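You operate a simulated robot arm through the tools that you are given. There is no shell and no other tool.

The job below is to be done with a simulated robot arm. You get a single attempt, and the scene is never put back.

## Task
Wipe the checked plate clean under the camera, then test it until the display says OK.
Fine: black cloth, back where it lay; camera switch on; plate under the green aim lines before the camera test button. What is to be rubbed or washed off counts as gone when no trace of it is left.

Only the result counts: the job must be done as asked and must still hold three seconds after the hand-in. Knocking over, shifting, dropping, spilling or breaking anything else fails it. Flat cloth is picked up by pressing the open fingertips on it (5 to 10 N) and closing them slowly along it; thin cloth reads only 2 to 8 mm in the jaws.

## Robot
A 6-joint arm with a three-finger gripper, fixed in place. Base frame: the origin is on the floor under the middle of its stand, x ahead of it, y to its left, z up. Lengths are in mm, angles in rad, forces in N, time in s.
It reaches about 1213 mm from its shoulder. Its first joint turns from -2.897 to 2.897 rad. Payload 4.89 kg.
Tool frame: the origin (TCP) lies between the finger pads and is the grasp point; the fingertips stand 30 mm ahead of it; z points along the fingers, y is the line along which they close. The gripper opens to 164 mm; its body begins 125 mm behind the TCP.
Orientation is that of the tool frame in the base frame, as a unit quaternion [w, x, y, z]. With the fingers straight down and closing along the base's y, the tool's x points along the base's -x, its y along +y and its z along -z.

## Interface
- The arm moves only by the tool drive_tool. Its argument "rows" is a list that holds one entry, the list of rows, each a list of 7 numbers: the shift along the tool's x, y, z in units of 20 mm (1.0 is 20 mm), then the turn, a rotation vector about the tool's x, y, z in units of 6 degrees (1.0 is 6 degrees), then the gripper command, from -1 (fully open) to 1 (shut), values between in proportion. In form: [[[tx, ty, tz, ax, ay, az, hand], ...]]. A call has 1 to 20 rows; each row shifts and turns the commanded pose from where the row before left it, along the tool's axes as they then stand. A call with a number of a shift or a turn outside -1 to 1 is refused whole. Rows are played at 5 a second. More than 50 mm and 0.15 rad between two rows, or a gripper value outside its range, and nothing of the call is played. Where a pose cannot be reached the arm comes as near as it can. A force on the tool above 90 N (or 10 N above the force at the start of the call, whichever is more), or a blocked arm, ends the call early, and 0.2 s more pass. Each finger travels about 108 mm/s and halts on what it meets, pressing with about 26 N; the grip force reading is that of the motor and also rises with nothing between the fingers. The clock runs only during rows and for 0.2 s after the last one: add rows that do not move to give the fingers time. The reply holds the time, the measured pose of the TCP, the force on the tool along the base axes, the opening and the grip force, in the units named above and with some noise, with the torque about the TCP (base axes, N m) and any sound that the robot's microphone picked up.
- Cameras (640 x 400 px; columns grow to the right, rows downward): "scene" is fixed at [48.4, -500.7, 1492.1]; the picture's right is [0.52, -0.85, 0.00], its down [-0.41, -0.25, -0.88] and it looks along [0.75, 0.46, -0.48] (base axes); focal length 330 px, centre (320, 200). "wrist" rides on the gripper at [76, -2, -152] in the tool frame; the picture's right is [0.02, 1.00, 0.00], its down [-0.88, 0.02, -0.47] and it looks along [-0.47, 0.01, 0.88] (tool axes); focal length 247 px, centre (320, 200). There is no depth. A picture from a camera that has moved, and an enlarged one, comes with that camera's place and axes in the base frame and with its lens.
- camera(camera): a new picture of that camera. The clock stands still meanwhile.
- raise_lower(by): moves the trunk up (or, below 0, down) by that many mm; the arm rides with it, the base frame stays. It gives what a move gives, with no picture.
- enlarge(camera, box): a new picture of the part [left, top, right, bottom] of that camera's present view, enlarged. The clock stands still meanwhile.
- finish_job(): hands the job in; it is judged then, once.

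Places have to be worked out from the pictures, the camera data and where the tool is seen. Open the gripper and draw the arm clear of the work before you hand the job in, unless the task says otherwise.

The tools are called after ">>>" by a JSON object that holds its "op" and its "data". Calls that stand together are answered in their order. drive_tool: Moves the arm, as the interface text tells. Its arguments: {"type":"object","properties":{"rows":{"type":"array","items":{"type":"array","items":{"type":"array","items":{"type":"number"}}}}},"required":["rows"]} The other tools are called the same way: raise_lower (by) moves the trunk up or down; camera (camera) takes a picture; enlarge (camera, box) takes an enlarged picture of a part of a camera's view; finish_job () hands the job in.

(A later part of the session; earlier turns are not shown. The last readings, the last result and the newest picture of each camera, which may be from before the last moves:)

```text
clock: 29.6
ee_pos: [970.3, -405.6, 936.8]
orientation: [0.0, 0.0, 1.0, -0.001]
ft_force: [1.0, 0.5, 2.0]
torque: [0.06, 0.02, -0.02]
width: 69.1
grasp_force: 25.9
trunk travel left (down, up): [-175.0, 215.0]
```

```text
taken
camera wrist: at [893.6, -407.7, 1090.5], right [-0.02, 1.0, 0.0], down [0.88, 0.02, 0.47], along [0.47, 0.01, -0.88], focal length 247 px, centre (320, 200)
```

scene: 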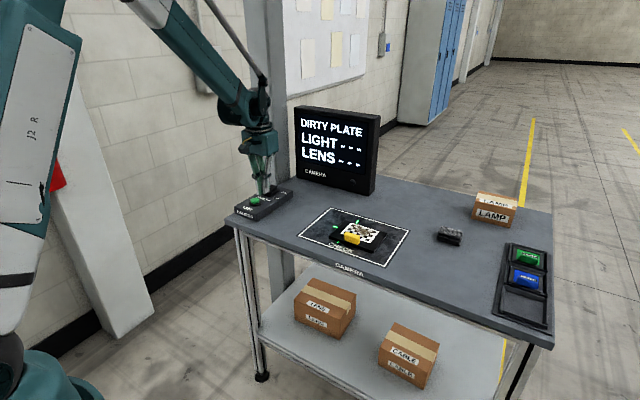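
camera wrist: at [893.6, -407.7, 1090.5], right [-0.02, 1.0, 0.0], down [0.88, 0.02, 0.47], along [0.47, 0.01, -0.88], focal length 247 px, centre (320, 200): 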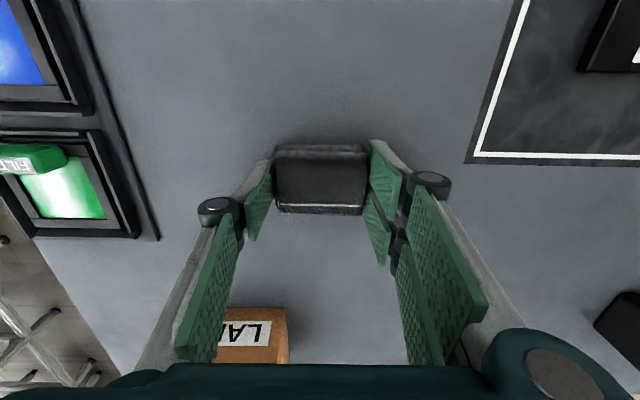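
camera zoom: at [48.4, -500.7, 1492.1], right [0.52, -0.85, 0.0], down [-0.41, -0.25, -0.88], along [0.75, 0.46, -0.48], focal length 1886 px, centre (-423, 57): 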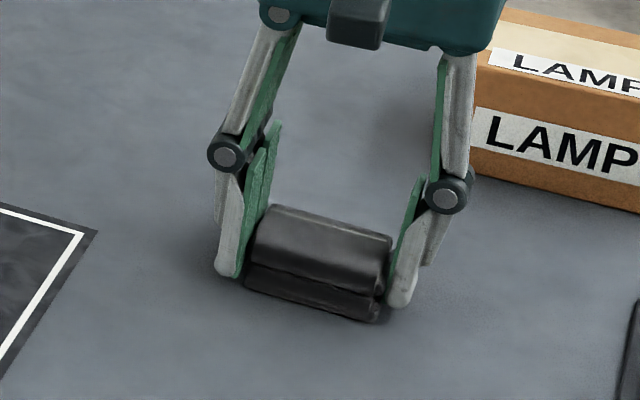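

Gripped at 69 mm with 26 N. I lift 100 mm and check it holds.

>>> {"op": "drive_tool", "data": {"rows": [[[0, 0, -0.3, 0, 0, 0, 0.4], [0, 0, -0.5, 0, 0, 0, 0.4], [0, 0, -1, 0, 0, 0, 0.4], [0, 0, -1, 0, 0, 0, 0.4], [0, 0, -1, 0, 0, 0, 0.4], [0, 0, -1, 0, 0, 0, 0.4], [0, 0, 0, 0, 0, 0, 0.4]]]}}

>>> {"op": "enlarge", "data": {"camera": "scene", "box": [400, 150, 500, 260]}}

>>> {"op": "camera", "data": {"camera": "wrist"}}

```text
clock: 31.2
ee_pos: [970.4, -404.3, 1032.6]
orientation: [0.0, 0.0, 1.0, 0.0]
ft_force: [0.4, -0.1, -1.2]
torque: [-0.02, 0.0, -0.01]
width: 69.2
grasp_force: 25.8
trunk travel left (down, up): [-175.0, 215.0]
```

```text
3.64 times, centred on (450, 205) of scene
camera zoom: at [48.4, -500.7, 1492.1], right [0.52, -0.85, 0.0], down [-0.41, -0.25, -0.88], along [0.75, 0.46, -0.48], focal length 1200 px, centre (-153, 182)
```

zoom: 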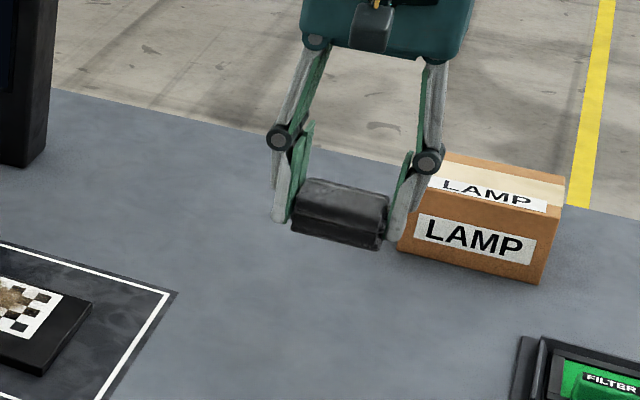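

```text
taken
camera wrist: at [893.2, -406.8, 1186.1], right [-0.02, 1.0, 0.0], down [0.88, 0.02, 0.47], along [0.47, 0.01, -0.88], focal length 247 px, centre (320, 200)
```

wrist: 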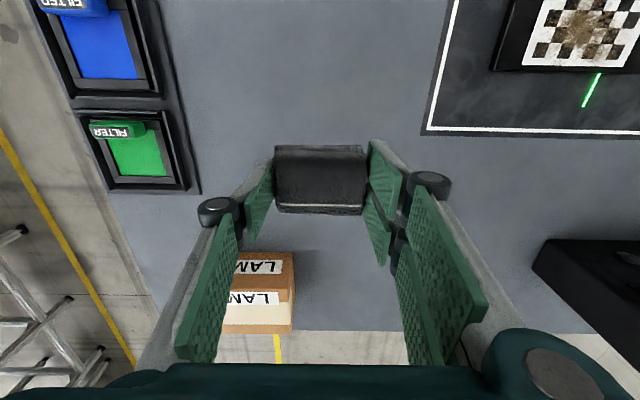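

The cloth is held firmly. I carry it over to the plate, stopping above the stained patch at about (862, -162).

>>> {"op": "drive_tool", "data": {"rows": [[[0.417, 0.932, 0, 0, 0, 0, 0.4], [0.417, 0.932, 0, 0, 0, 0, 0.4], [0.417, 0.932, 0, 0, 0, 0, 0.4], [0.417, 0.932, 0, 0, 0, 0, 0.4], [0.417, 0.932, 0, 0, 0, 0, 0.4], [0.417, 0.932, 0, 0, 0, 0, 0.4], [0.417, 0.932, 0, 0, 0, 0, 0.4], [0.417, 0.932, 0, 0, 0, 0, 0.4], [0.417, 0.932, 0, 0, 0, 0, 0.4], [0.417, 0.932, 0, 0, 0, 0, 0.4], [0.417, 0.932, 0, 0, 0, 0, 0.4], [0.417, 0.932, 0, 0, 0, 0, 0.4], [0.417, 0.932, 0, 0, 0, 0, 0.4], [0, 0, 0, 0, 0, 0, 0.4], [0, 0, 1, 0, 0, 0, 0.4], [0, 0, 1, 0, 0, 0, 0.4], [0, 0, 0.5, 0, 0, 0, 0.4], [0, 0, 0, 0, 0, 0, 0.4]]]}}

>>> {"op": "enlarge", "data": {"camera": "scene", "box": [290, 170, 420, 275]}}

>>> {"op": "camera", "data": {"camera": "wrist"}}

```text
clock: 35.0
ee_pos: [863.6, -163.1, 982.1]
orientation: [0.0, -0.001, 1.0, 0.0]
ft_force: [0.4, 0.1, -0.2]
torque: [0.01, 0.04, 0.04]
width: 68.8
grasp_force: 26.3
trunk travel left (down, up): [-175.0, 215.0]
```

```text
3.81 times, centred on (355, 222) of scene
camera zoom: at [48.4, -500.7, 1492.1], right [0.52, -0.85, 0.0], down [-0.41, -0.25, -0.88], along [0.75, 0.46, -0.48], focal length 1258 px, centre (187, 114)
```

zoom: 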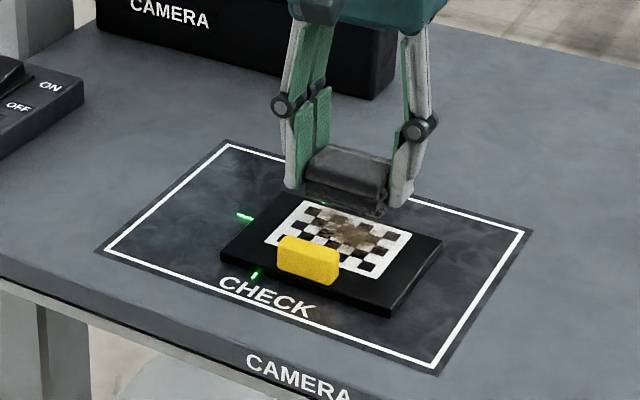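

```text
taken
camera wrist: at [786.3, -165.7, 1136.8], right [-0.02, 1.0, 0.0], down [0.88, 0.02, 0.47], along [0.47, 0.01, -0.88], focal length 247 px, centre (320, 200)
```

wrist: 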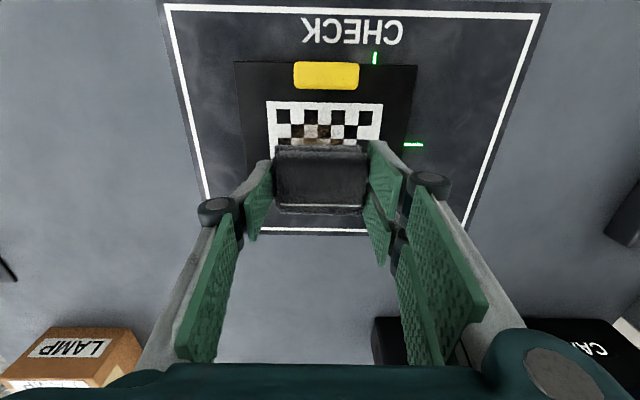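

The cloth hangs ~30 mm over the plate, clear of the handle. I lower to near contact and feel for it in small steps.

>>> {"op": "drive_tool", "data": {"rows": [[[0, 0, 0.6, 0, 0, 0, 0.4], [0, 0, 0.4, 0, 0, 0, 0.4], [0, 0, 0.2, 0, 0, 0, 0.4], [0, 0, 0.1, 0, 0, 0, 0.4], [0, 0, 0, 0, 0, 0, 0.4]]]}}

```text
clock: 36.2
ee_pos: [862.2, -163.4, 956.5]
orientation: [0.0, 0.001, 1.0, -0.001]
ft_force: [1.1, -0.7, 0.0]
torque: [-0.01, 0.03, -0.01]
width: 69.3
grasp_force: 25.9
trunk travel left (down, up): [-175.0, 215.0]
```

No contact yet at TCP z 956.5; I go on down in 1.5 mm steps.

>>> {"op": "drive_tool", "data": {"rows": [[[0, 0, 0.075, 0, 0, 0, 0.4], [0, 0, 0.075, 0, 0, 0, 0.4], [0, 0, 0, 0, 0, 0, 0.4]]]}}

>>> {"op": "drive_tool", "data": {"rows": [[[0, 0, 0.075, 0, 0, 0, 0.4], [0, 0, 0, 0, 0, 0, 0.4]]]}}

```text
clock: 37.0
ee_pos: [863.2, -163.8, 953.3]
orientation: [0.0, 0.0, 1.0, 0.0]
ft_force: [0.3, -0.6, -0.8]
torque: [0.01, 0.02, -0.01]
width: 69.1
grasp_force: 26.0
trunk travel left (down, up): [-175.0, 215.0]
```

```text
clock: 37.6
ee_pos: [862.4, -163.6, 950.9]
orientation: [-0.001, 0.0, 1.0, 0.0]
ft_force: [-0.7, 0.3, 0.0]
torque: [-0.02, -0.01, 0.01]
width: 69.3
grasp_force: 25.7
trunk travel left (down, up): [-175.0, 215.0]
```

Still free at 950.9. I keep lowering in small steps.

>>> {"op": "drive_tool", "data": {"rows": [[[0, 0, 0.075, 0, 0, 0, 0.4], [0, 0, 0, 0, 0, 0, 0.4]]]}}

>>> {"op": "drive_tool", "data": {"rows": [[[0, 0, 0.075, 0, 0, 0, 0.4], [0, 0, 0, 0, 0, 0, 0.4]]]}}

```text
clock: 38.2
ee_pos: [862.3, -163.1, 951.1]
orientation: [0.001, 0.0, 1.0, -0.001]
ft_force: [0.0, -0.2, 0.1]
torque: [-0.02, 0.03, 0.0]
width: 69.3
grasp_force: 25.7
trunk travel left (down, up): [-175.0, 215.0]
```

```text
clock: 38.8
ee_pos: [863.2, -162.8, 949.4]
orientation: [0.0, -0.001, 1.0, 0.0]
ft_force: [0.4, 0.5, -0.4]
torque: [-0.03, -0.02, 0.03]
width: 69.2
grasp_force: 26.0
trunk travel left (down, up): [-175.0, 215.0]
```

Still no force. I check the gap in a close-up before going further.

>>> {"op": "enlarge", "data": {"camera": "scene", "box": [325, 195, 405, 260]}}

>>> {"op": "drive_tool", "data": {"rows": [[[0, 0, 0.1, 0, 0, 0, 0.4], [0, 0, 0, 0, 0, 0, 0.4]]]}}

```text
6.15 times, centred on (365, 228) of scene
camera zoom: at [48.4, -500.7, 1492.1], right [0.52, -0.85, 0.0], down [-0.41, -0.25, -0.88], along [0.75, 0.46, -0.48], focal length 2032 px, centre (43, 31)
```

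zoom: 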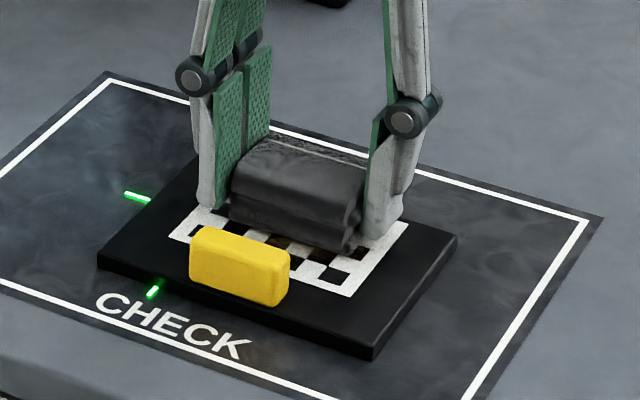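

```text
clock: 39.4
ee_pos: [861.9, -162.8, 948.1]
orientation: [0.001, 0.001, 1.0, 0.0]
ft_force: [0.4, -0.2, -0.9]
torque: [0.01, 0.02, -0.03]
width: 69.0
grasp_force: 26.1
trunk travel left (down, up): [-175.0, 215.0]
```

Not touching yet (948). I continue in 1–2 mm steps.

>>> {"op": "drive_tool", "data": {"rows": [[[0, 0, 0.075, 0, 0, 0, 0.4], [0, 0, 0, 0, 0, 0, 0.4]]]}}

>>> {"op": "drive_tool", "data": {"rows": [[[0, 0, 0.075, 0, 0, 0, 0.4], [0, 0, 0, 0, 0, 0, 0.4]]]}}

>>> {"op": "drive_tool", "data": {"rows": [[[0, 0, 0.05, 0, 0, 0, 0.4], [0, 0, 0, 0, 0, 0, 0.4]]]}}

```text
clock: 40.0
ee_pos: [861.9, -163.6, 946.8]
orientation: [0.001, 0.0, 1.0, -0.001]
ft_force: [3.9, -3.6, 21.4]
torque: [0.0, -0.08, 0.02]
width: 69.1
grasp_force: 26.1
trunk travel left (down, up): [-175.0, 215.0]
```

```text
clock: 40.6
ee_pos: [862.5, -163.2, 944.9]
orientation: [0.0, 0.001, 1.0, 0.0]
ft_force: [5.3, -4.2, 31.0]
torque: [-0.2, -0.12, 0.0]
width: 69.4
grasp_force: 26.3
trunk travel left (down, up): [-175.0, 215.0]
```

```text
clock: 41.2
ee_pos: [861.1, -163.7, 944.3]
orientation: [0.001, 0.0, 1.0, -0.001]
ft_force: [3.4, -1.6, 29.6]
torque: [-0.06, -0.08, 0.02]
width: 69.1
grasp_force: 25.4
trunk travel left (down, up): [-175.0, 215.0]
```

Contact came at about TCP 947; the force is now ~30 N, more than needed. I back off about 1 mm for a gentle rub force.

>>> {"op": "drive_tool", "data": {"rows": [[[0, 0, -0.05, 0, 0, 0, 0.4], [0, 0, 0, 0, 0, 0, 0.4]]]}}

```text
clock: 41.8
ee_pos: [863.1, -162.1, 945.4]
orientation: [0.0, 0.0, 1.0, -0.001]
ft_force: [-2.1, 1.6, 11.6]
torque: [0.07, 0.03, 0.0]
width: 69.1
grasp_force: 26.1
trunk travel left (down, up): [-175.0, 215.0]
```

11.6 N is a good wiping force. I try a short stroke and watch whether the plate shifts and the stain goes.

>>> {"op": "drive_tool", "data": {"rows": [[[0, 0.4, 0, 0, 0, 0, 0.4], [0, 0.4, 0, 0, 0, 0, 0.4], [0, 0.4, 0, 0, 0, 0, 0.4], [0, 0.4, 0, 0, 0, 0, 0.4], [0, 0, 0, 0, 0, 0, 0.4]]]}}

>>> {"op": "enlarge", "data": {"camera": "scene", "box": [290, 185, 420, 275]}}

>>> {"op": "enlarge", "data": {"camera": "wrist", "box": [150, 0, 500, 240]}}

```text
clock: 43.0
ee_pos: [862.0, -132.0, 946.0]
orientation: [0.0, 0.001, 1.0, 0.0]
ft_force: [0.2, 0.3, -0.6]
torque: [0.0, 0.0, 0.01]
width: 69.2
grasp_force: 26.0
trunk travel left (down, up): [-175.0, 215.0]
```

```text
4.44 times, centred on (355, 230) of scene
camera zoom: at [48.4, -500.7, 1492.1], right [0.52, -0.85, 0.0], down [-0.41, -0.25, -0.88], along [0.75, 0.46, -0.48], focal length 1467 px, centre (164, 67)
```

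zoom: 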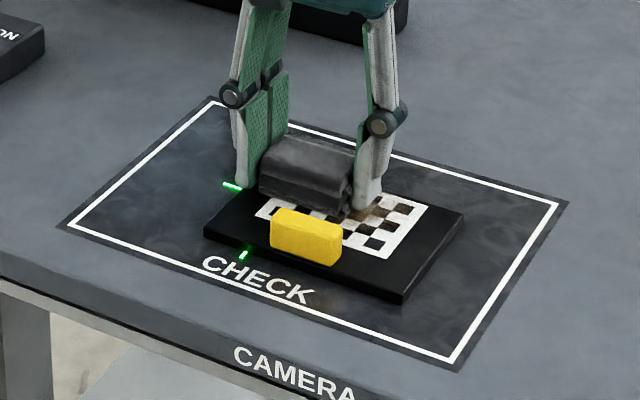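

```text
1.67 times, centred on (325, 120) of wrist
camera zoom: at [785.7, -133.2, 1097.9], right [-0.02, 1.0, 0.0], down [0.88, 0.02, 0.47], along [0.47, 0.01, -0.88], focal length 412 px, centre (312, 333)
```

zoom: 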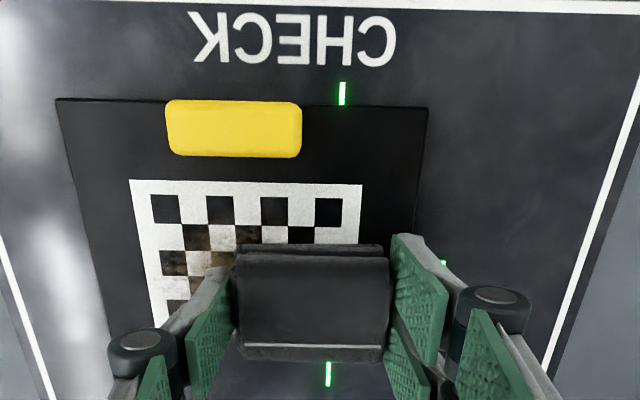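

The cloth had lost contact during the stroke. I lower a little and re-check the force before continuing.

>>> {"op": "drive_tool", "data": {"rows": [[[0, 0, 0.06, 0, 0, 0, 0.4], [0, 0, 0, 0, 0, 0, 0.4]]]}}

```text
clock: 43.6
ee_pos: [861.7, -131.5, 945.1]
orientation: [0.001, 0.0, 1.0, -0.001]
ft_force: [2.5, -1.9, 19.0]
torque: [0.09, -0.03, -0.02]
width: 69.1
grasp_force: 26.1
trunk travel left (down, up): [-175.0, 215.0]
```

19 N now. I stroke toward -y across the patch.

>>> {"op": "drive_tool", "data": {"rows": [[[0, -0.4, 0, 0, 0, 0, 0.4], [0, -0.4, 0, 0, 0, 0, 0.4], [0, -0.4, 0, 0, 0, 0, 0.4], [0, -0.4, 0, 0, 0, 0, 0.4]]]}}

>>> {"op": "enlarge", "data": {"camera": "wrist", "box": [150, 0, 500, 240]}}

```text
clock: 44.6
ee_pos: [862.9, -163.4, 943.4]
orientation: [0.001, 0.001, 1.0, 0.0]
ft_force: [1.0, 13.2, 31.5]
torque: [0.61, 0.03, -0.01]
width: 69.0
grasp_force: 25.9
trunk travel left (down, up): [-175.0, 215.0]
```

```text
1.67 times, centred on (325, 120) of wrist
camera zoom: at [785.2, -165.2, 1097.2], right [-0.02, 1.0, 0.0], down [0.88, 0.02, 0.47], along [0.47, 0.01, -0.88], focal length 412 px, centre (312, 333)
```

zoom: 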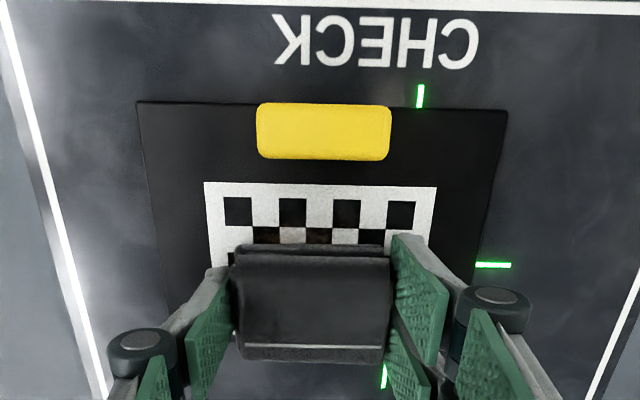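

The plate stays put and friction is moderate. I ease up slightly and continue the stroke to -y.

>>> {"op": "drive_tool", "data": {"rows": [[[0, -0.4, -0.02, 0, 0, 0, 0.4], [0, -0.4, 0, 0, 0, 0, 0.4], [0, -0.4, 0, 0, 0, 0, 0.4], [0, -0.4, 0, 0, 0, 0, 0.4]]]}}

>>> {"op": "enlarge", "data": {"camera": "wrist", "box": [150, 0, 500, 240]}}

```text
clock: 45.6
ee_pos: [863.0, -194.4, 944.1]
orientation: [0.001, 0.0, 1.0, -0.001]
ft_force: [-0.2, 2.4, 7.8]
torque: [0.2, -0.02, 0.05]
width: 69.2
grasp_force: 25.8
trunk travel left (down, up): [-175.0, 215.0]
```

```text
1.67 times, centred on (325, 120) of wrist
camera zoom: at [786.2, -197.1, 1097.3], right [-0.02, 1.0, 0.0], down [0.88, 0.02, 0.47], along [0.47, 0.01, -0.88], focal length 412 px, centre (312, 333)
```

zoom: 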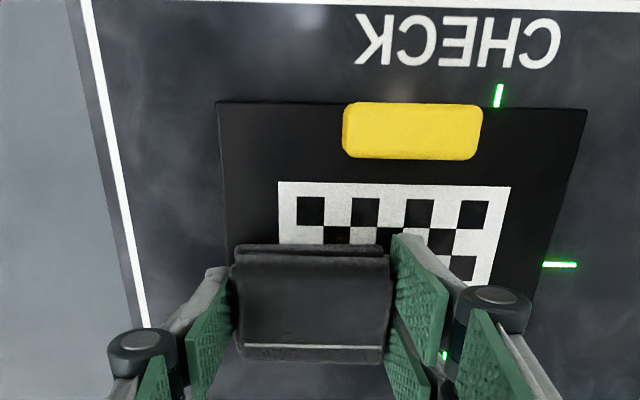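

The wiped part looks clean. I shift to a nearer row (x ≈ 846) and stroke back toward +y.

>>> {"op": "drive_tool", "data": {"rows": [[[0.4, 0, 0.02, 0, 0, 0, 0.4], [0.4, 0, 0, 0, 0, 0, 0.4], [0, 0.4, 0, 0, 0, 0, 0.4], [0, 0.4, 0, 0, 0, 0, 0.4], [0, 0.4, 0, 0, 0, 0, 0.4], [0, 0.4, 0, 0, 0, 0, 0.4]]]}}

>>> {"op": "drive_tool", "data": {"rows": [[[0, 0.4, 0, 0, 0, 0, 0.4], [0, 0.4, 0, 0, 0, 0, 0.4], [0, 0.4, 0, 0, 0, 0, 0.4], [0, 0.4, 0, 0, 0, 0, 0.4]]]}}

>>> {"op": "enlarge", "data": {"camera": "wrist", "box": [150, 0, 500, 240]}}

```text
clock: 47.0
ee_pos: [845.7, -163.3, 942.5]
orientation: [0.001, 0.0, 1.0, 0.001]
ft_force: [1.2, -11.0, 26.6]
torque: [-0.4, 0.0, 0.03]
width: 69.0
grasp_force: 26.5
trunk travel left (down, up): [-175.0, 215.0]
```

```text
clock: 48.0
ee_pos: [845.5, -130.7, 942.9]
orientation: [0.0, 0.001, 1.0, 0.0]
ft_force: [0.5, -6.6, 16.6]
torque: [-0.3, 0.04, -0.03]
width: 69.0
grasp_force: 26.4
trunk travel left (down, up): [-175.0, 215.0]
```

```text
1.67 times, centred on (325, 120) of wrist
camera zoom: at [769.1, -132.8, 1096.9], right [-0.02, 1.0, 0.0], down [0.88, 0.02, 0.47], along [0.47, 0.01, -0.88], focal length 412 px, centre (312, 333)
```

zoom: 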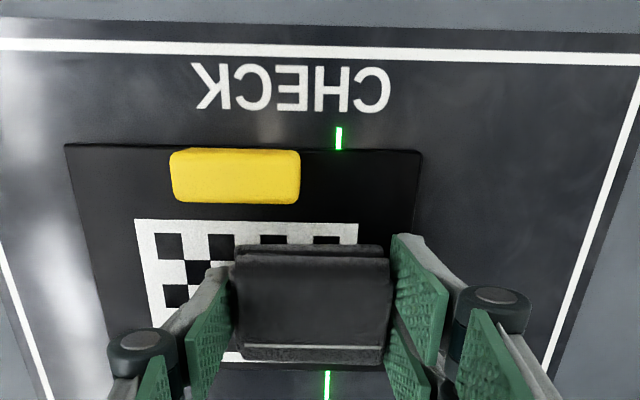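

Near half looks clean. Now the far row: I shift to x ≈ 880 and stroke toward -y.

>>> {"op": "drive_tool", "data": {"rows": [[[-0.45, 0, -0.01, 0, 0, 0, 0.4], [-0.45, 0, 0, 0, 0, 0, 0.4], [-0.45, 0, 0, 0, 0, 0, 0.4], [-0.4, 0, 0, 0, 0, 0, 0.4], [0, -0.4, 0, 0, 0, 0, 0.4], [0, -0.4, 0, 0, 0, 0, 0.4], [0, -0.4, 0, 0, 0, 0, 0.4], [0, -0.4, 0, 0, 0, 0, 0.4]]]}}

>>> {"op": "drive_tool", "data": {"rows": [[[0, -0.4, 0, 0, 0, 0, 0.4], [0, -0.4, 0, 0, 0, 0, 0.4], [0, -0.4, 0, 0, 0, 0, 0.4], [0, -0.4, 0, 0, 0, 0, 0.4]]]}}

>>> {"op": "enlarge", "data": {"camera": "wrist", "box": [150, 0, 500, 240]}}

>>> {"op": "enlarge", "data": {"camera": "scene", "box": [290, 185, 420, 275]}}

```text
clock: 49.8
ee_pos: [882.5, -164.3, 944.4]
orientation: [0.0, -0.001, 1.0, 0.0]
ft_force: [0.2, 0.7, 3.1]
torque: [0.06, 0.04, 0.0]
width: 69.2
grasp_force: 25.7
trunk travel left (down, up): [-175.0, 215.0]
```

```text
clock: 50.8
ee_pos: [881.3, -194.3, 943.1]
orientation: [0.0, 0.0, 1.0, -0.001]
ft_force: [-0.2, 3.8, 11.2]
torque: [0.17, 0.09, -0.01]
width: 69.1
grasp_force: 26.5
trunk travel left (down, up): [-175.0, 215.0]
```

```text
1.67 times, centred on (325, 120) of wrist
camera zoom: at [804.9, -196.2, 1096.9], right [-0.02, 1.0, 0.0], down [0.88, 0.02, 0.47], along [0.47, 0.01, -0.88], focal length 412 px, centre (312, 333)
```

zoom: 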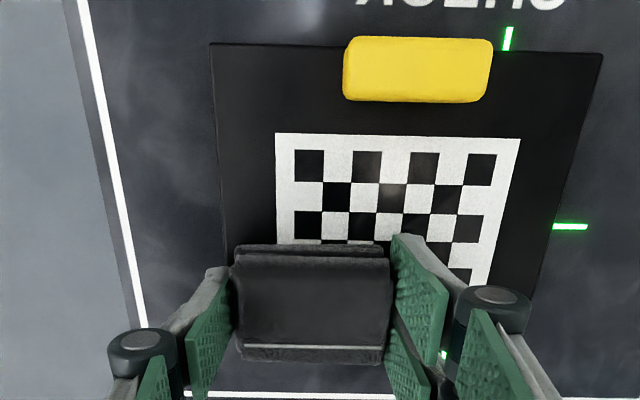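

```text
4.44 times, centred on (355, 230) of scene
camera zoom: at [48.4, -500.7, 1492.1], right [0.52, -0.85, 0.0], down [-0.41, -0.25, -0.88], along [0.75, 0.46, -0.48], focal length 1467 px, centre (164, 67)
```

zoom: 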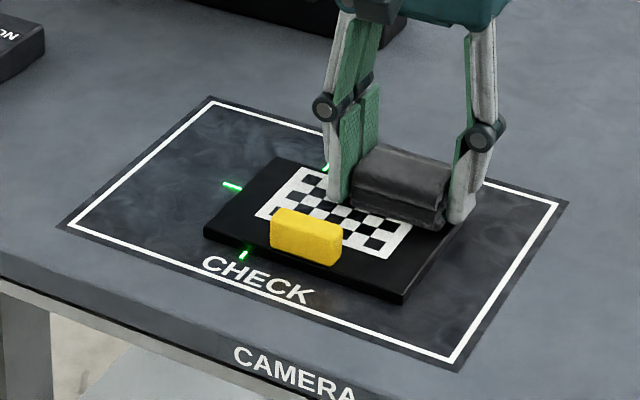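

It looks nearly clean. I stroke back along the far row with slightly more pressure, then lift and inspect.

>>> {"op": "drive_tool", "data": {"rows": [[[0, 0.4, 0.02, 0, 0, 0, 0.4], [0, 0.4, 0, 0, 0, 0, 0.4], [0, 0.4, 0, 0, 0, 0, 0.4], [0, 0.4, 0, 0, 0, 0, 0.4], [0, 0.4, 0, 0, 0, 0, 0.4], [0, 0.4, 0, 0, 0, 0, 0.4], [0, 0.4, 0, 0, 0, 0, 0.4], [0, 0.4, 0, 0, 0, 0, 0.4]]]}}

>>> {"op": "drive_tool", "data": {"rows": [[[0, 0, -0.3, 0, 0, 0, 0.4], [0, 0, -0.7, 0, 0, 0, 0.4], [-0.5, 0.5, -1, 0, 0, 0, 0.4], [-0.5, 1, -1, 0, 0, 0, 0.4], [0, 1, -1, 0, 0, 0, 0.4], [0, 1, 0, 0, 0, 0, 0.4], [0, 1, 0, 0, 0, 0, 0.4], [0, 0, 0, 0, 0, 0, 0.4]]]}}

>>> {"op": "camera", "data": {"camera": "wrist"}}

>>> {"op": "enlarge", "data": {"camera": "scene", "box": [310, 205, 400, 270]}}

>>> {"op": "enlarge", "data": {"camera": "scene", "box": [225, 90, 395, 225]}}

```text
clock: 52.6
ee_pos: [882.3, -131.7, 942.8]
orientation: [-0.001, 0.0, 1.0, 0.0]
ft_force: [0.0, -4.5, 12.6]
torque: [-0.08, 0.09, 0.02]
width: 69.1
grasp_force: 25.7
trunk travel left (down, up): [-175.0, 215.0]
```

```text
clock: 54.4
ee_pos: [901.5, -40.9, 1024.3]
orientation: [0.001, 0.0, 1.0, 0.0]
ft_force: [0.2, -0.8, 0.2]
torque: [-0.01, 0.0, 0.02]
width: 69.2
grasp_force: 25.9
trunk travel left (down, up): [-175.0, 215.0]
```

```text
taken
camera wrist: at [825.7, -43.0, 1177.5], right [-0.02, 1.0, 0.0], down [0.88, 0.02, 0.47], along [0.47, 0.01, -0.88], focal length 247 px, centre (320, 200)
```

wrist: 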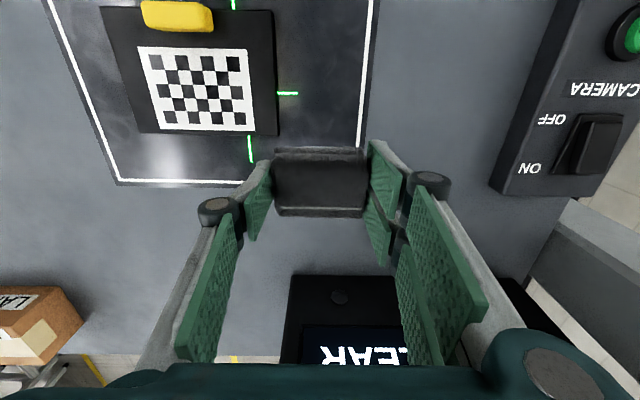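

```text
6.15 times, centred on (355, 238) of scene
camera zoom: at [48.4, -500.7, 1492.1], right [0.52, -0.85, 0.0], down [-0.41, -0.25, -0.88], along [0.75, 0.46, -0.48], focal length 2032 px, centre (105, -31)
```

zoom: 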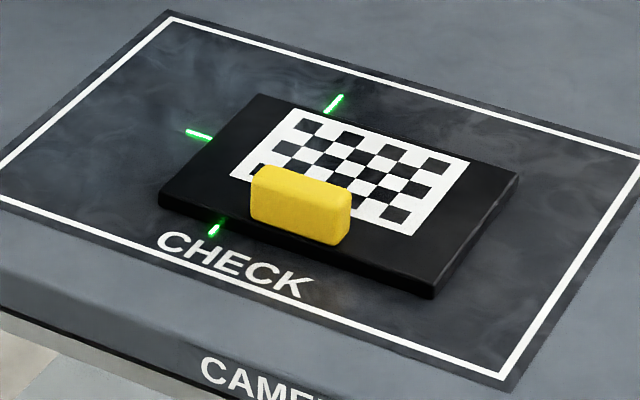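

```text
2.96 times, centred on (310, 158) of scene
camera zoom: at [48.4, -500.7, 1492.1], right [0.52, -0.85, 0.0], down [-0.41, -0.25, -0.88], along [0.75, 0.46, -0.48], focal length 978 px, centre (350, 326)
```

zoom: 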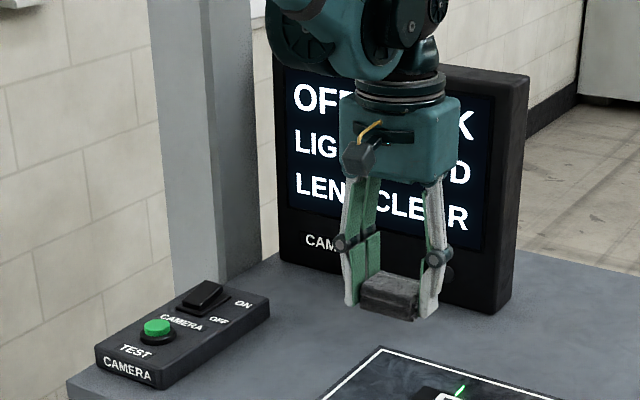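

The display now reads something like "OFF ...K / LIGHT ..D / LENS CLEAR". I zoom on the patch to verify no trace is left.

>>> {"op": "enlarge", "data": {"camera": "wrist", "box": [90, 0, 310, 150]}}

>>> {"op": "enlarge", "data": {"camera": "wrist", "box": [130, 35, 270, 145]}}

```text
2.67 times, centred on (200, 75) of wrist
camera zoom: at [825.7, -43.0, 1177.5], right [-0.02, 1.0, 0.0], down [0.88, 0.02, 0.47], along [0.47, 0.01, -0.88], focal length 659 px, centre (640, 533)
```

zoom: 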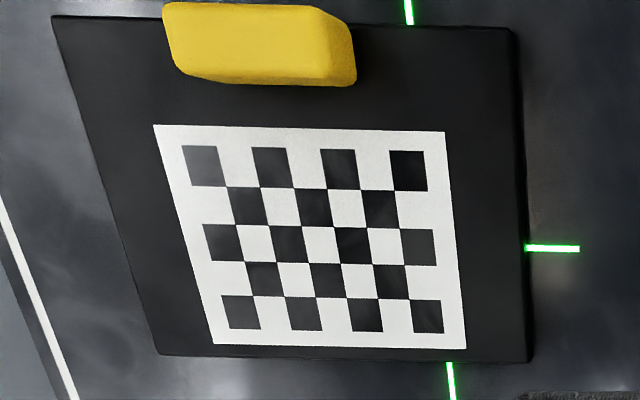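

```text
3.64 times, centred on (200, 90) of wrist
camera zoom: at [825.7, -43.0, 1177.5], right [-0.02, 1.0, 0.0], down [0.88, 0.02, 0.47], along [0.47, 0.01, -0.88], focal length 898 px, centre (756, 600)
```

zoom: 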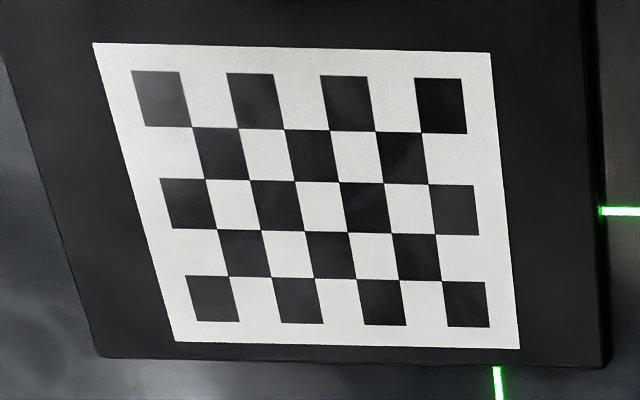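

The patch is spotless. Now I carry the cloth back to its original spot at TCP (970.4, -405.6).

>>> {"op": "drive_tool", "data": {"rows": [[[-0.1813, -0.96, 0, 0, 0, 0, 0.4], [-0.1813, -0.96, 0, 0, 0, 0, 0.4], [-0.1813, -0.96, 0, 0, 0, 0, 0.4], [-0.1813, -0.96, 0, 0, 0, 0, 0.4], [-0.1813, -0.96, 0, 0, 0, 0, 0.4], [-0.1813, -0.96, 0, 0, 0, 0, 0.4], [-0.1813, -0.96, 0, 0, 0, 0, 0.4], [-0.1813, -0.96, 0, 0, 0, 0, 0.4], [-0.1813, -0.96, 0, 0, 0, 0, 0.4], [-0.1813, -0.96, 0, 0, 0, 0, 0.4], [-0.1813, -0.96, 0, 0, 0, 0, 0.4], [-0.1813, -0.96, 0, 0, 0, 0, 0.4], [-0.1813, -0.96, 0, 0, 0, 0, 0.4], [-0.1813, -0.96, 0, 0, 0, 0, 0.4], [-0.1813, -0.96, 0, 0, 0, 0, 0.4], [-0.1813, -0.96, 0, 0, 0, 0, 0.4], [-0.1813, -0.96, 0, 0, 0, 0, 0.4], [-0.1813, -0.96, 0, 0, 0, 0, 0.4], [-0.1813, -0.96, 0, 0, 0, 0, 0.4], [0, 0, 0, 0, 0, 0, 0.4]]]}}

>>> {"op": "camera", "data": {"camera": "scene"}}

>>> {"op": "enlarge", "data": {"camera": "scene", "box": [225, 90, 395, 225]}}

```text
clock: 58.6
ee_pos: [972.2, -405.8, 1024.0]
orientation: [0.001, 0.0, 1.0, 0.0]
ft_force: [0.3, 0.2, -1.0]
torque: [-0.01, 0.0, 0.02]
width: 69.4
grasp_force: 26.2
trunk travel left (down, up): [-175.0, 215.0]
```

```text
taken
```

scene: 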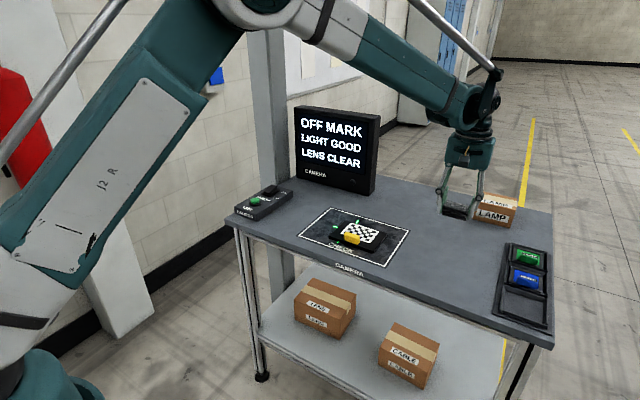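

```text
2.96 times, centred on (310, 158) of scene
camera zoom: at [48.4, -500.7, 1492.1], right [0.52, -0.85, 0.0], down [-0.41, -0.25, -0.88], along [0.75, 0.46, -0.48], focal length 978 px, centre (350, 326)
```

zoom: 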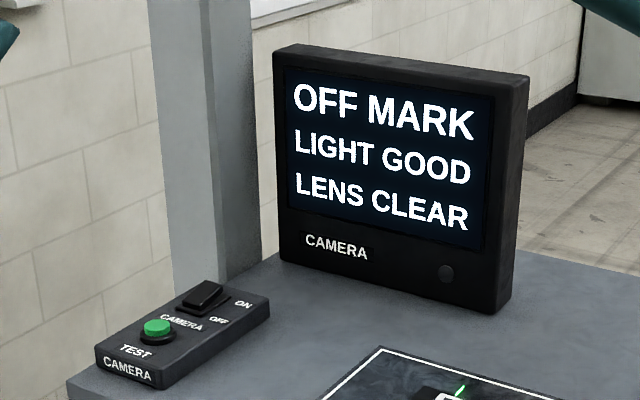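

Display: OFF MARK, LIGHT GOOD, LENS CLEAR. I lower the cloth to just above the table at its old spot.

>>> {"op": "drive_tool", "data": {"rows": [[[0.06, 0, 1, 0, 0, 0, 0.4], [0, 0, 1, 0, 0, 0, 0.4], [0, 0, 1, 0, 0, 0, 0.4], [0, 0, 0.6, 0, 0, 0, 0.4], [0, 0, 0.35, 0, 0, 0, 0.4], [0, 0, 0, 0, 0, 0, 0.4], [0, 0, 0, 0, 0, 0, 0.4]]]}}

>>> {"op": "enlarge", "data": {"camera": "scene", "box": [410, 190, 490, 260]}}

>>> {"op": "camera", "data": {"camera": "wrist"}}

```text
clock: 60.2
ee_pos: [968.2, -406.5, 943.6]
orientation: [0.0, 0.0, 1.0, -0.001]
ft_force: [0.8, 0.0, -0.6]
torque: [0.01, 0.03, -0.01]
width: 69.3
grasp_force: 25.8
trunk travel left (down, up): [-175.0, 215.0]
```

```text
5.71 times, centred on (450, 225) of scene
camera zoom: at [48.4, -500.7, 1492.1], right [0.52, -0.85, 0.0], down [-0.41, -0.25, -0.88], along [0.75, 0.46, -0.48], focal length 1886 px, centre (-423, 57)
```

zoom: 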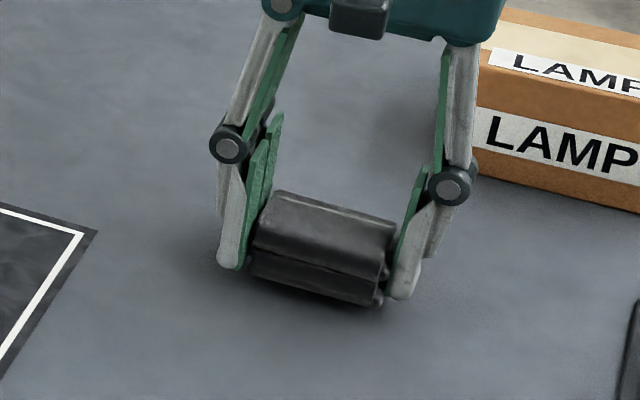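

```text
taken
camera wrist: at [892.2, -408.2, 1096.5], right [-0.02, 1.0, 0.0], down [0.88, 0.02, 0.47], along [0.47, 0.01, -0.88], focal length 247 px, centre (320, 200)
```

wrist: 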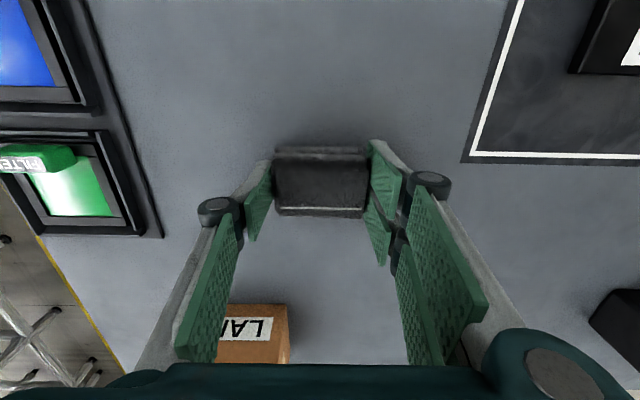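

About 7–10 mm to go and x is ~1.5 mm short; I correct that and lower in small steps until the table is felt.

>>> {"op": "drive_tool", "data": {"rows": [[[-0.075, 0.03, 0.1, 0, 0, 0, 0.4], [0, 0, 0.1, 0, 0, 0, 0.4], [0, 0, 0.1, 0, 0, 0, 0.4], [0, 0, 0, 0, 0, 0, 0.4]]]}}

```text
clock: 61.2
ee_pos: [969.4, -405.8, 937.7]
orientation: [-0.001, 0.001, 1.0, -0.001]
ft_force: [0.5, 0.8, -0.7]
torque: [-0.01, -0.01, 0.03]
width: 69.1
grasp_force: 26.5
trunk travel left (down, up): [-175.0, 215.0]
```

No contact yet at 937.7; I continue in 1.5 mm steps.

>>> {"op": "drive_tool", "data": {"rows": [[[0, 0, 0.075, 0, 0, 0, 0.4], [0, 0, 0.075, 0, 0, 0, 0.4], [0, 0, 0, 0, 0, 0, 0.4]]]}}

```text
clock: 62.0
ee_pos: [970.4, -407.1, 933.6]
orientation: [0.0, 0.0, 1.0, 0.0]
ft_force: [-0.2, -0.3, 0.2]
torque: [-0.04, 0.0, -0.01]
width: 69.2
grasp_force: 26.0
trunk travel left (down, up): [-175.0, 215.0]
```

>>> {"op": "drive_tool", "data": {"rows": [[[0, 0, 0.075, 0, 0, 0, 0.4], [0, 0, 0, 0, 0, 0, 0.4]]]}}

```text
clock: 62.6
ee_pos: [970.1, -406.2, 933.6]
orientation: [0.0, 0.0, 1.0, -0.001]
ft_force: [0.0, -1.3, 2.5]
torque: [0.0, -0.06, -0.01]
width: 68.9
grasp_force: 25.8
trunk travel left (down, up): [-175.0, 215.0]
```

A first touch of 2.5 N: the cloth is on the table at (970, -406). I open the fingers gently and then fully.

>>> {"op": "drive_tool", "data": {"rows": [[[0, 0, 0.02, 0, 0, 0, 0.3], [0, 0, 0, 0, 0, 0, 0.15], [0, 0, 0, 0, 0, 0, 0.1], [0, 0, 0, 0, 0, 0, 0], [0, 0, 0, 0, 0, 0, -0.3], [0, 0, 0, 0, 0, 0, -0.6], [0, 0, 0, 0, 0, 0, -1], [0, 0, 0, 0, 0, 0, -1]]]}}

>>> {"op": "camera", "data": {"camera": "wrist"}}

>>> {"op": "enlarge", "data": {"camera": "scene", "box": [410, 190, 490, 260]}}

```text
clock: 64.4
ee_pos: [969.9, -406.1, 931.9]
orientation: [0.0, 0.0, 1.0, 0.0]
ft_force: [0.8, 0.2, -0.1]
torque: [-0.03, -0.01, 0.04]
width: 164.3
grasp_force: 0.2
trunk travel left (down, up): [-175.0, 215.0]
```

```text
taken
camera wrist: at [893.5, -407.8, 1086.4], right [-0.02, 1.0, 0.0], down [0.88, 0.02, 0.47], along [0.47, 0.01, -0.88], focal length 247 px, centre (320, 200)
```

wrist: 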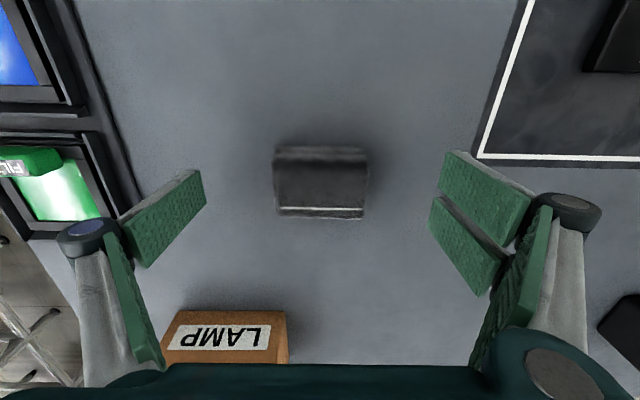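

```text
5.71 times, centred on (450, 225) of scene
camera zoom: at [48.4, -500.7, 1492.1], right [0.52, -0.85, 0.0], down [-0.41, -0.25, -0.88], along [0.75, 0.46, -0.48], focal length 1886 px, centre (-423, 57)
```

zoom: 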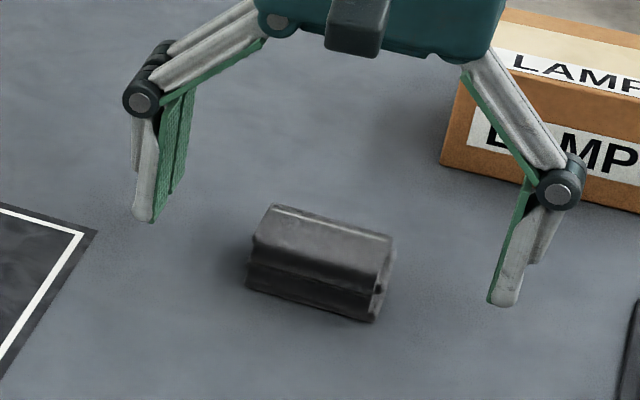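

The cloth lies exactly where it was. I lift off and move over the plate's yellow handle to measure it.

>>> {"op": "drive_tool", "data": {"rows": [[[0, 0, -0.5, 0, 0, 0, -1], [0, 0, -1, 0, 0, 0, -1], [0, 0, -1, 0, 0, 0, -1], [0, 0, -1, 0, 0, 0, -1], [0, 0, -1, 0, 0, 0, -1], [0, 0, -1, 0, 0, 0, -1], [0, 0, -1, 0, 0, 0, -1], [0.7, 1, -0.5, 0, 0, 0, -1], [0.7, 1, 0, 0, 0, 0, -1], [0.7, 1, 0, 0, 0, 0, -1], [0.7, 1, 0, 0, 0, 0, -1], [0.7, 1, 0, 0, 0, 0, -1], [0.7, 1, 0, 0, 0, 0, -1], [0.7, 1, 0, 0, 0, 0, -1], [0.7, 1, 0, 0, 0, 0, -1], [0.7, 1, 0, 0, 0, 0, -1], [0.7, 1, 0, 0, 0, 0, -1], [0.7, 1, 0, 0, 0, 0, -1], [0.7, 1, 0, 0, 0, 0, -1], [0, 0, 0, 0, 0, 0, -1]]]}}

>>> {"op": "camera", "data": {"camera": "wrist"}}

>>> {"op": "enlarge", "data": {"camera": "scene", "box": [410, 190, 490, 260]}}

```text
clock: 68.6
ee_pos: [801.9, -163.5, 1074.9]
orientation: [-0.001, 0.0, 1.0, 0.0]
ft_force: [0.9, -0.4, 0.9]
torque: [-0.09, -0.03, -0.02]
width: 163.7
grasp_force: 0.0
trunk travel left (down, up): [-175.0, 215.0]
```

```text
taken
camera wrist: at [725.6, -166.3, 1227.9], right [-0.02, 1.0, 0.0], down [0.88, 0.02, 0.47], along [0.47, 0.01, -0.88], focal length 247 px, centre (320, 200)
```

wrist: 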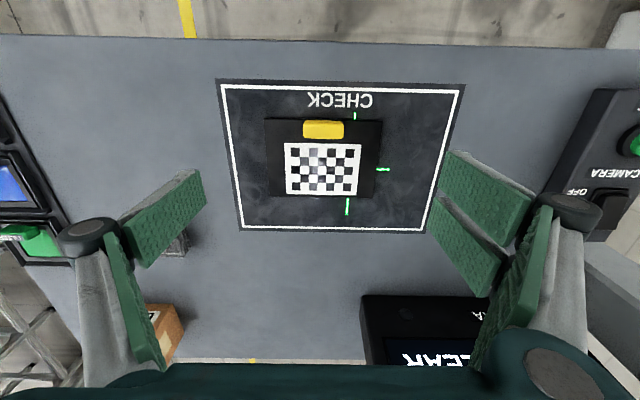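

```text
5.71 times, centred on (450, 225) of scene
camera zoom: at [48.4, -500.7, 1492.1], right [0.52, -0.85, 0.0], down [-0.41, -0.25, -0.88], along [0.75, 0.46, -0.48], focal length 1886 px, centre (-423, 57)
```

zoom: 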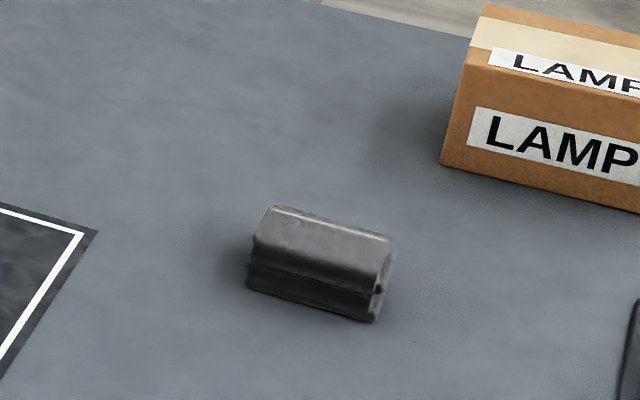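

The plate and all three aim ticks are unobstructed now. I enlarge for measuring.

>>> {"op": "enlarge", "data": {"camera": "wrist", "box": [240, 90, 420, 220]}}

>>> {"op": "enlarge", "data": {"camera": "scene", "box": [320, 215, 395, 265]}}

```text
3.08 times, centred on (330, 155) of wrist
camera zoom: at [725.6, -166.3, 1227.9], right [-0.02, 1.0, 0.0], down [0.88, 0.02, 0.47], along [0.47, 0.01, -0.88], focal length 760 px, centre (289, 338)
```

zoom: 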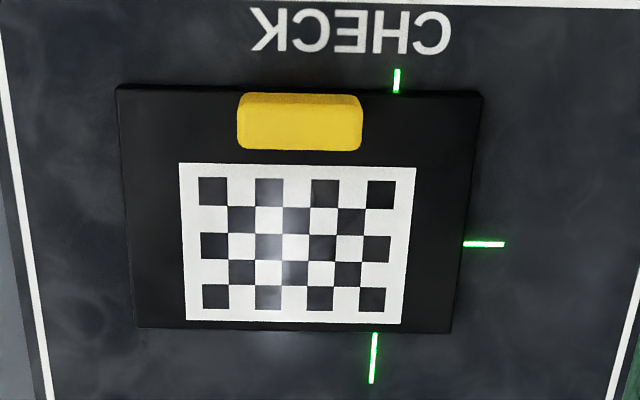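

```text
8.00 times, centred on (358, 240) of scene
camera zoom: at [48.4, -500.7, 1492.1], right [0.52, -0.85, 0.0], down [-0.41, -0.25, -0.88], along [0.75, 0.46, -0.48], focal length 2641 px, centre (20, -120)
```

zoom: 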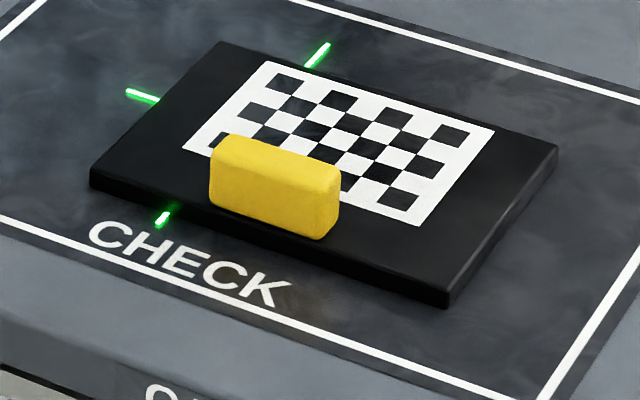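

Measurements: aim cross at (852.7, -119.7), checked patch centre at (852.4, -160.5), so the plate must slide +41 mm in y. The handle is about 18 × 51 × 22 mm at (793.5, -160.6); I turn the gripper -90° about its axis to grip it across x.

>>> {"op": "drive_tool", "data": {"rows": [[[0, 0, 0, 0, 0, -1, -0.5], [0, 0, 0, 0, 0, -1, 0], [0, 0, 0, 0, 0, -1, 0], [0, 0, 0, 0, 0, -1, 0], [0, 0, 0, 0, 0, -1, 0], [0, 0, 0, 0, 0, -1, 0], [0, 0, 0, 0, 0, -1, 0], [0, 0, 0, 0, 0, -1, 0], [0, 0, 0, 0, 0, -1, 0], [0, 0, 0, 0, 0, -1, 0], [0, 0, 0, 0, 0, -1, 0], [0, 0, 0, 0, 0, -1, 0], [0, 0, 0, 0, 0, -1, 0], [0, 0, 0, 0, 0, -1, 0], [0, 0, 0, 0, 0, -1, 0], [0, 0, 0, 0, 0, 0, 0]]]}}

>>> {"op": "camera", "data": {"camera": "wrist"}}

>>> {"op": "camera", "data": {"camera": "scene"}}

```text
clock: 72.0
ee_pos: [801.6, -165.2, 1074.5]
orientation: [0.0, 0.707, -0.707, 0.0]
ft_force: [-0.4, 0.1, -0.7]
torque: [-0.01, 0.0, 0.0]
width: 82.1
grasp_force: 0.1
trunk travel left (down, up): [-175.0, 215.0]
```

```text
taken
camera wrist: at [803.8, -242.7, 1226.8], right [-1.0, -0.02, 0.0], down [-0.02, 0.88, 0.47], along [-0.01, 0.47, -0.88], focal length 247 px, centre (320, 200)
```

wrist: 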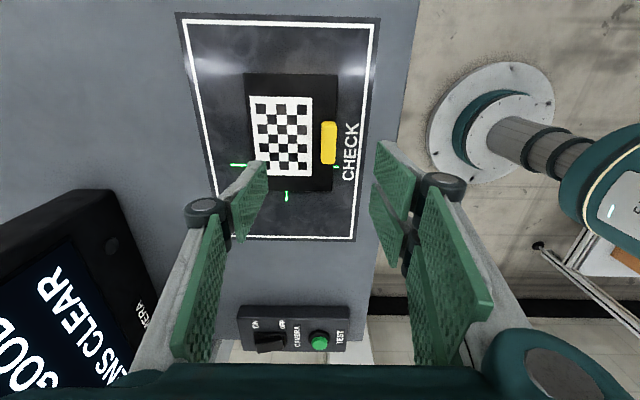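

```text
taken
```

scene: 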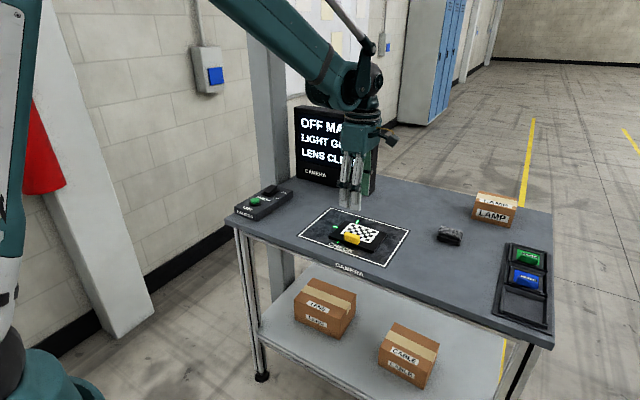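

The rotation worked; the tool's x is now base -y and its y base -x. I centre over the handle and descend with about 80 mm opening to z 980.

>>> {"op": "drive_tool", "data": {"rows": [[[-0.23, 0.4, 0, 0, 0, 0, 0], [0, 0, 1, 0, 0, 0, 0], [0, 0, 1, 0, 0, 0, 0], [0, 0, 1, 0, 0, 0, 0], [0, 0, 1, 0, 0, 0, 0], [0, 0, 0.7, 0, 0, 0, 0], [0, 0, 0, 0, 0, 0, 0]]]}}

>>> {"op": "camera", "data": {"camera": "wrist"}}

>>> {"op": "enlarge", "data": {"camera": "scene", "box": [300, 170, 420, 270]}}

```text
clock: 73.6
ee_pos: [794.3, -160.0, 979.7]
orientation: [0.0, -0.707, 0.707, 0.0]
ft_force: [-0.4, 0.2, -0.7]
torque: [0.02, 0.07, 0.0]
width: 82.2
grasp_force: 0.0
trunk travel left (down, up): [-175.0, 215.0]
```

```text
taken
camera wrist: at [796.0, -237.3, 1133.1], right [-1.0, -0.02, 0.0], down [-0.02, 0.88, 0.47], along [-0.01, 0.47, -0.88], focal length 247 px, centre (320, 200)
```

wrist: 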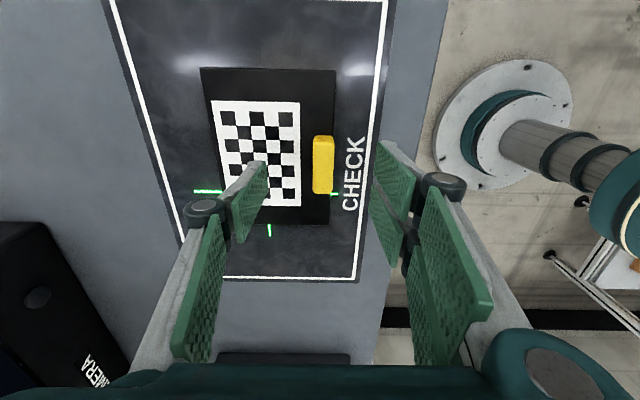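

```text
4.00 times, centred on (360, 220) of scene
camera zoom: at [48.4, -500.7, 1492.1], right [0.52, -0.85, 0.0], down [-0.41, -0.25, -0.88], along [0.75, 0.46, -0.48], focal length 1320 px, centre (160, 120)
```

zoom: 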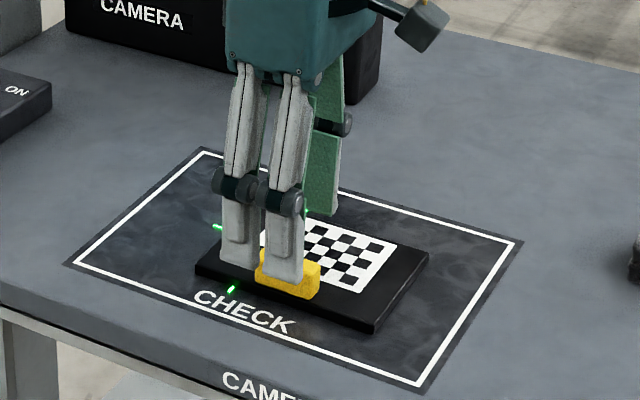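

Handle sits centred between the fingers. I descend to TCP z 940 (tips ~910, just above the plate face) and check for contact.

>>> {"op": "drive_tool", "data": {"rows": [[[0, 0, 0.8, 0, 0, 0, 0], [0, 0, 0.6, 0, 0, 0, 0], [0, 0, 0.4, 0, 0, 0, 0], [0, 0, 0.2, 0, 0, 0, 0], [0, 0, 0, 0, 0, 0, 0]]]}}

>>> {"op": "enlarge", "data": {"camera": "scene", "box": [300, 190, 400, 270]}}

>>> {"op": "camera", "data": {"camera": "wrist"}}

```text
clock: 74.8
ee_pos: [793.8, -159.9, 940.6]
orientation: [0.0, -0.707, 0.707, 0.0]
ft_force: [-0.2, -0.2, -0.6]
torque: [0.02, 0.01, 0.0]
width: 82.0
grasp_force: 0.1
trunk travel left (down, up): [-175.0, 215.0]
```

```text
5.00 times, centred on (350, 230) of scene
camera zoom: at [48.4, -500.7, 1492.1], right [0.52, -0.85, 0.0], down [-0.41, -0.25, -0.88], along [0.75, 0.46, -0.48], focal length 1651 px, centre (170, 50)
```

zoom: 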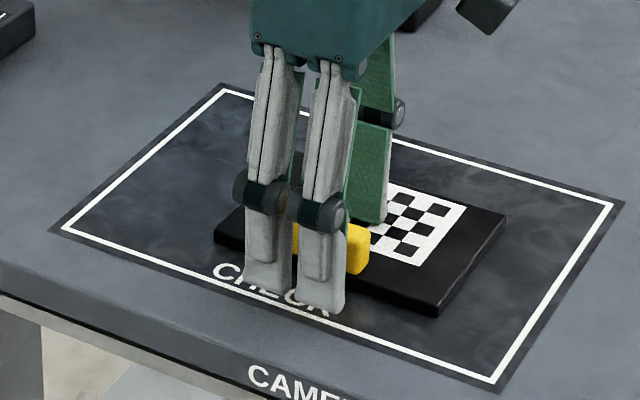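

```text
taken
camera wrist: at [795.2, -237.2, 1093.4], right [-1.0, -0.02, 0.0], down [-0.02, 0.88, 0.47], along [-0.01, 0.47, -0.88], focal length 247 px, centre (320, 200)
```

wrist: 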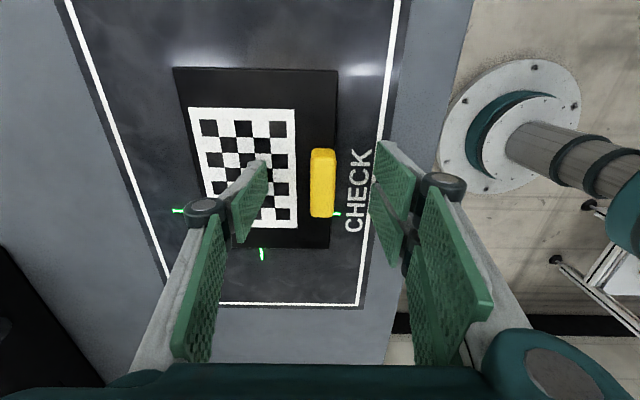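

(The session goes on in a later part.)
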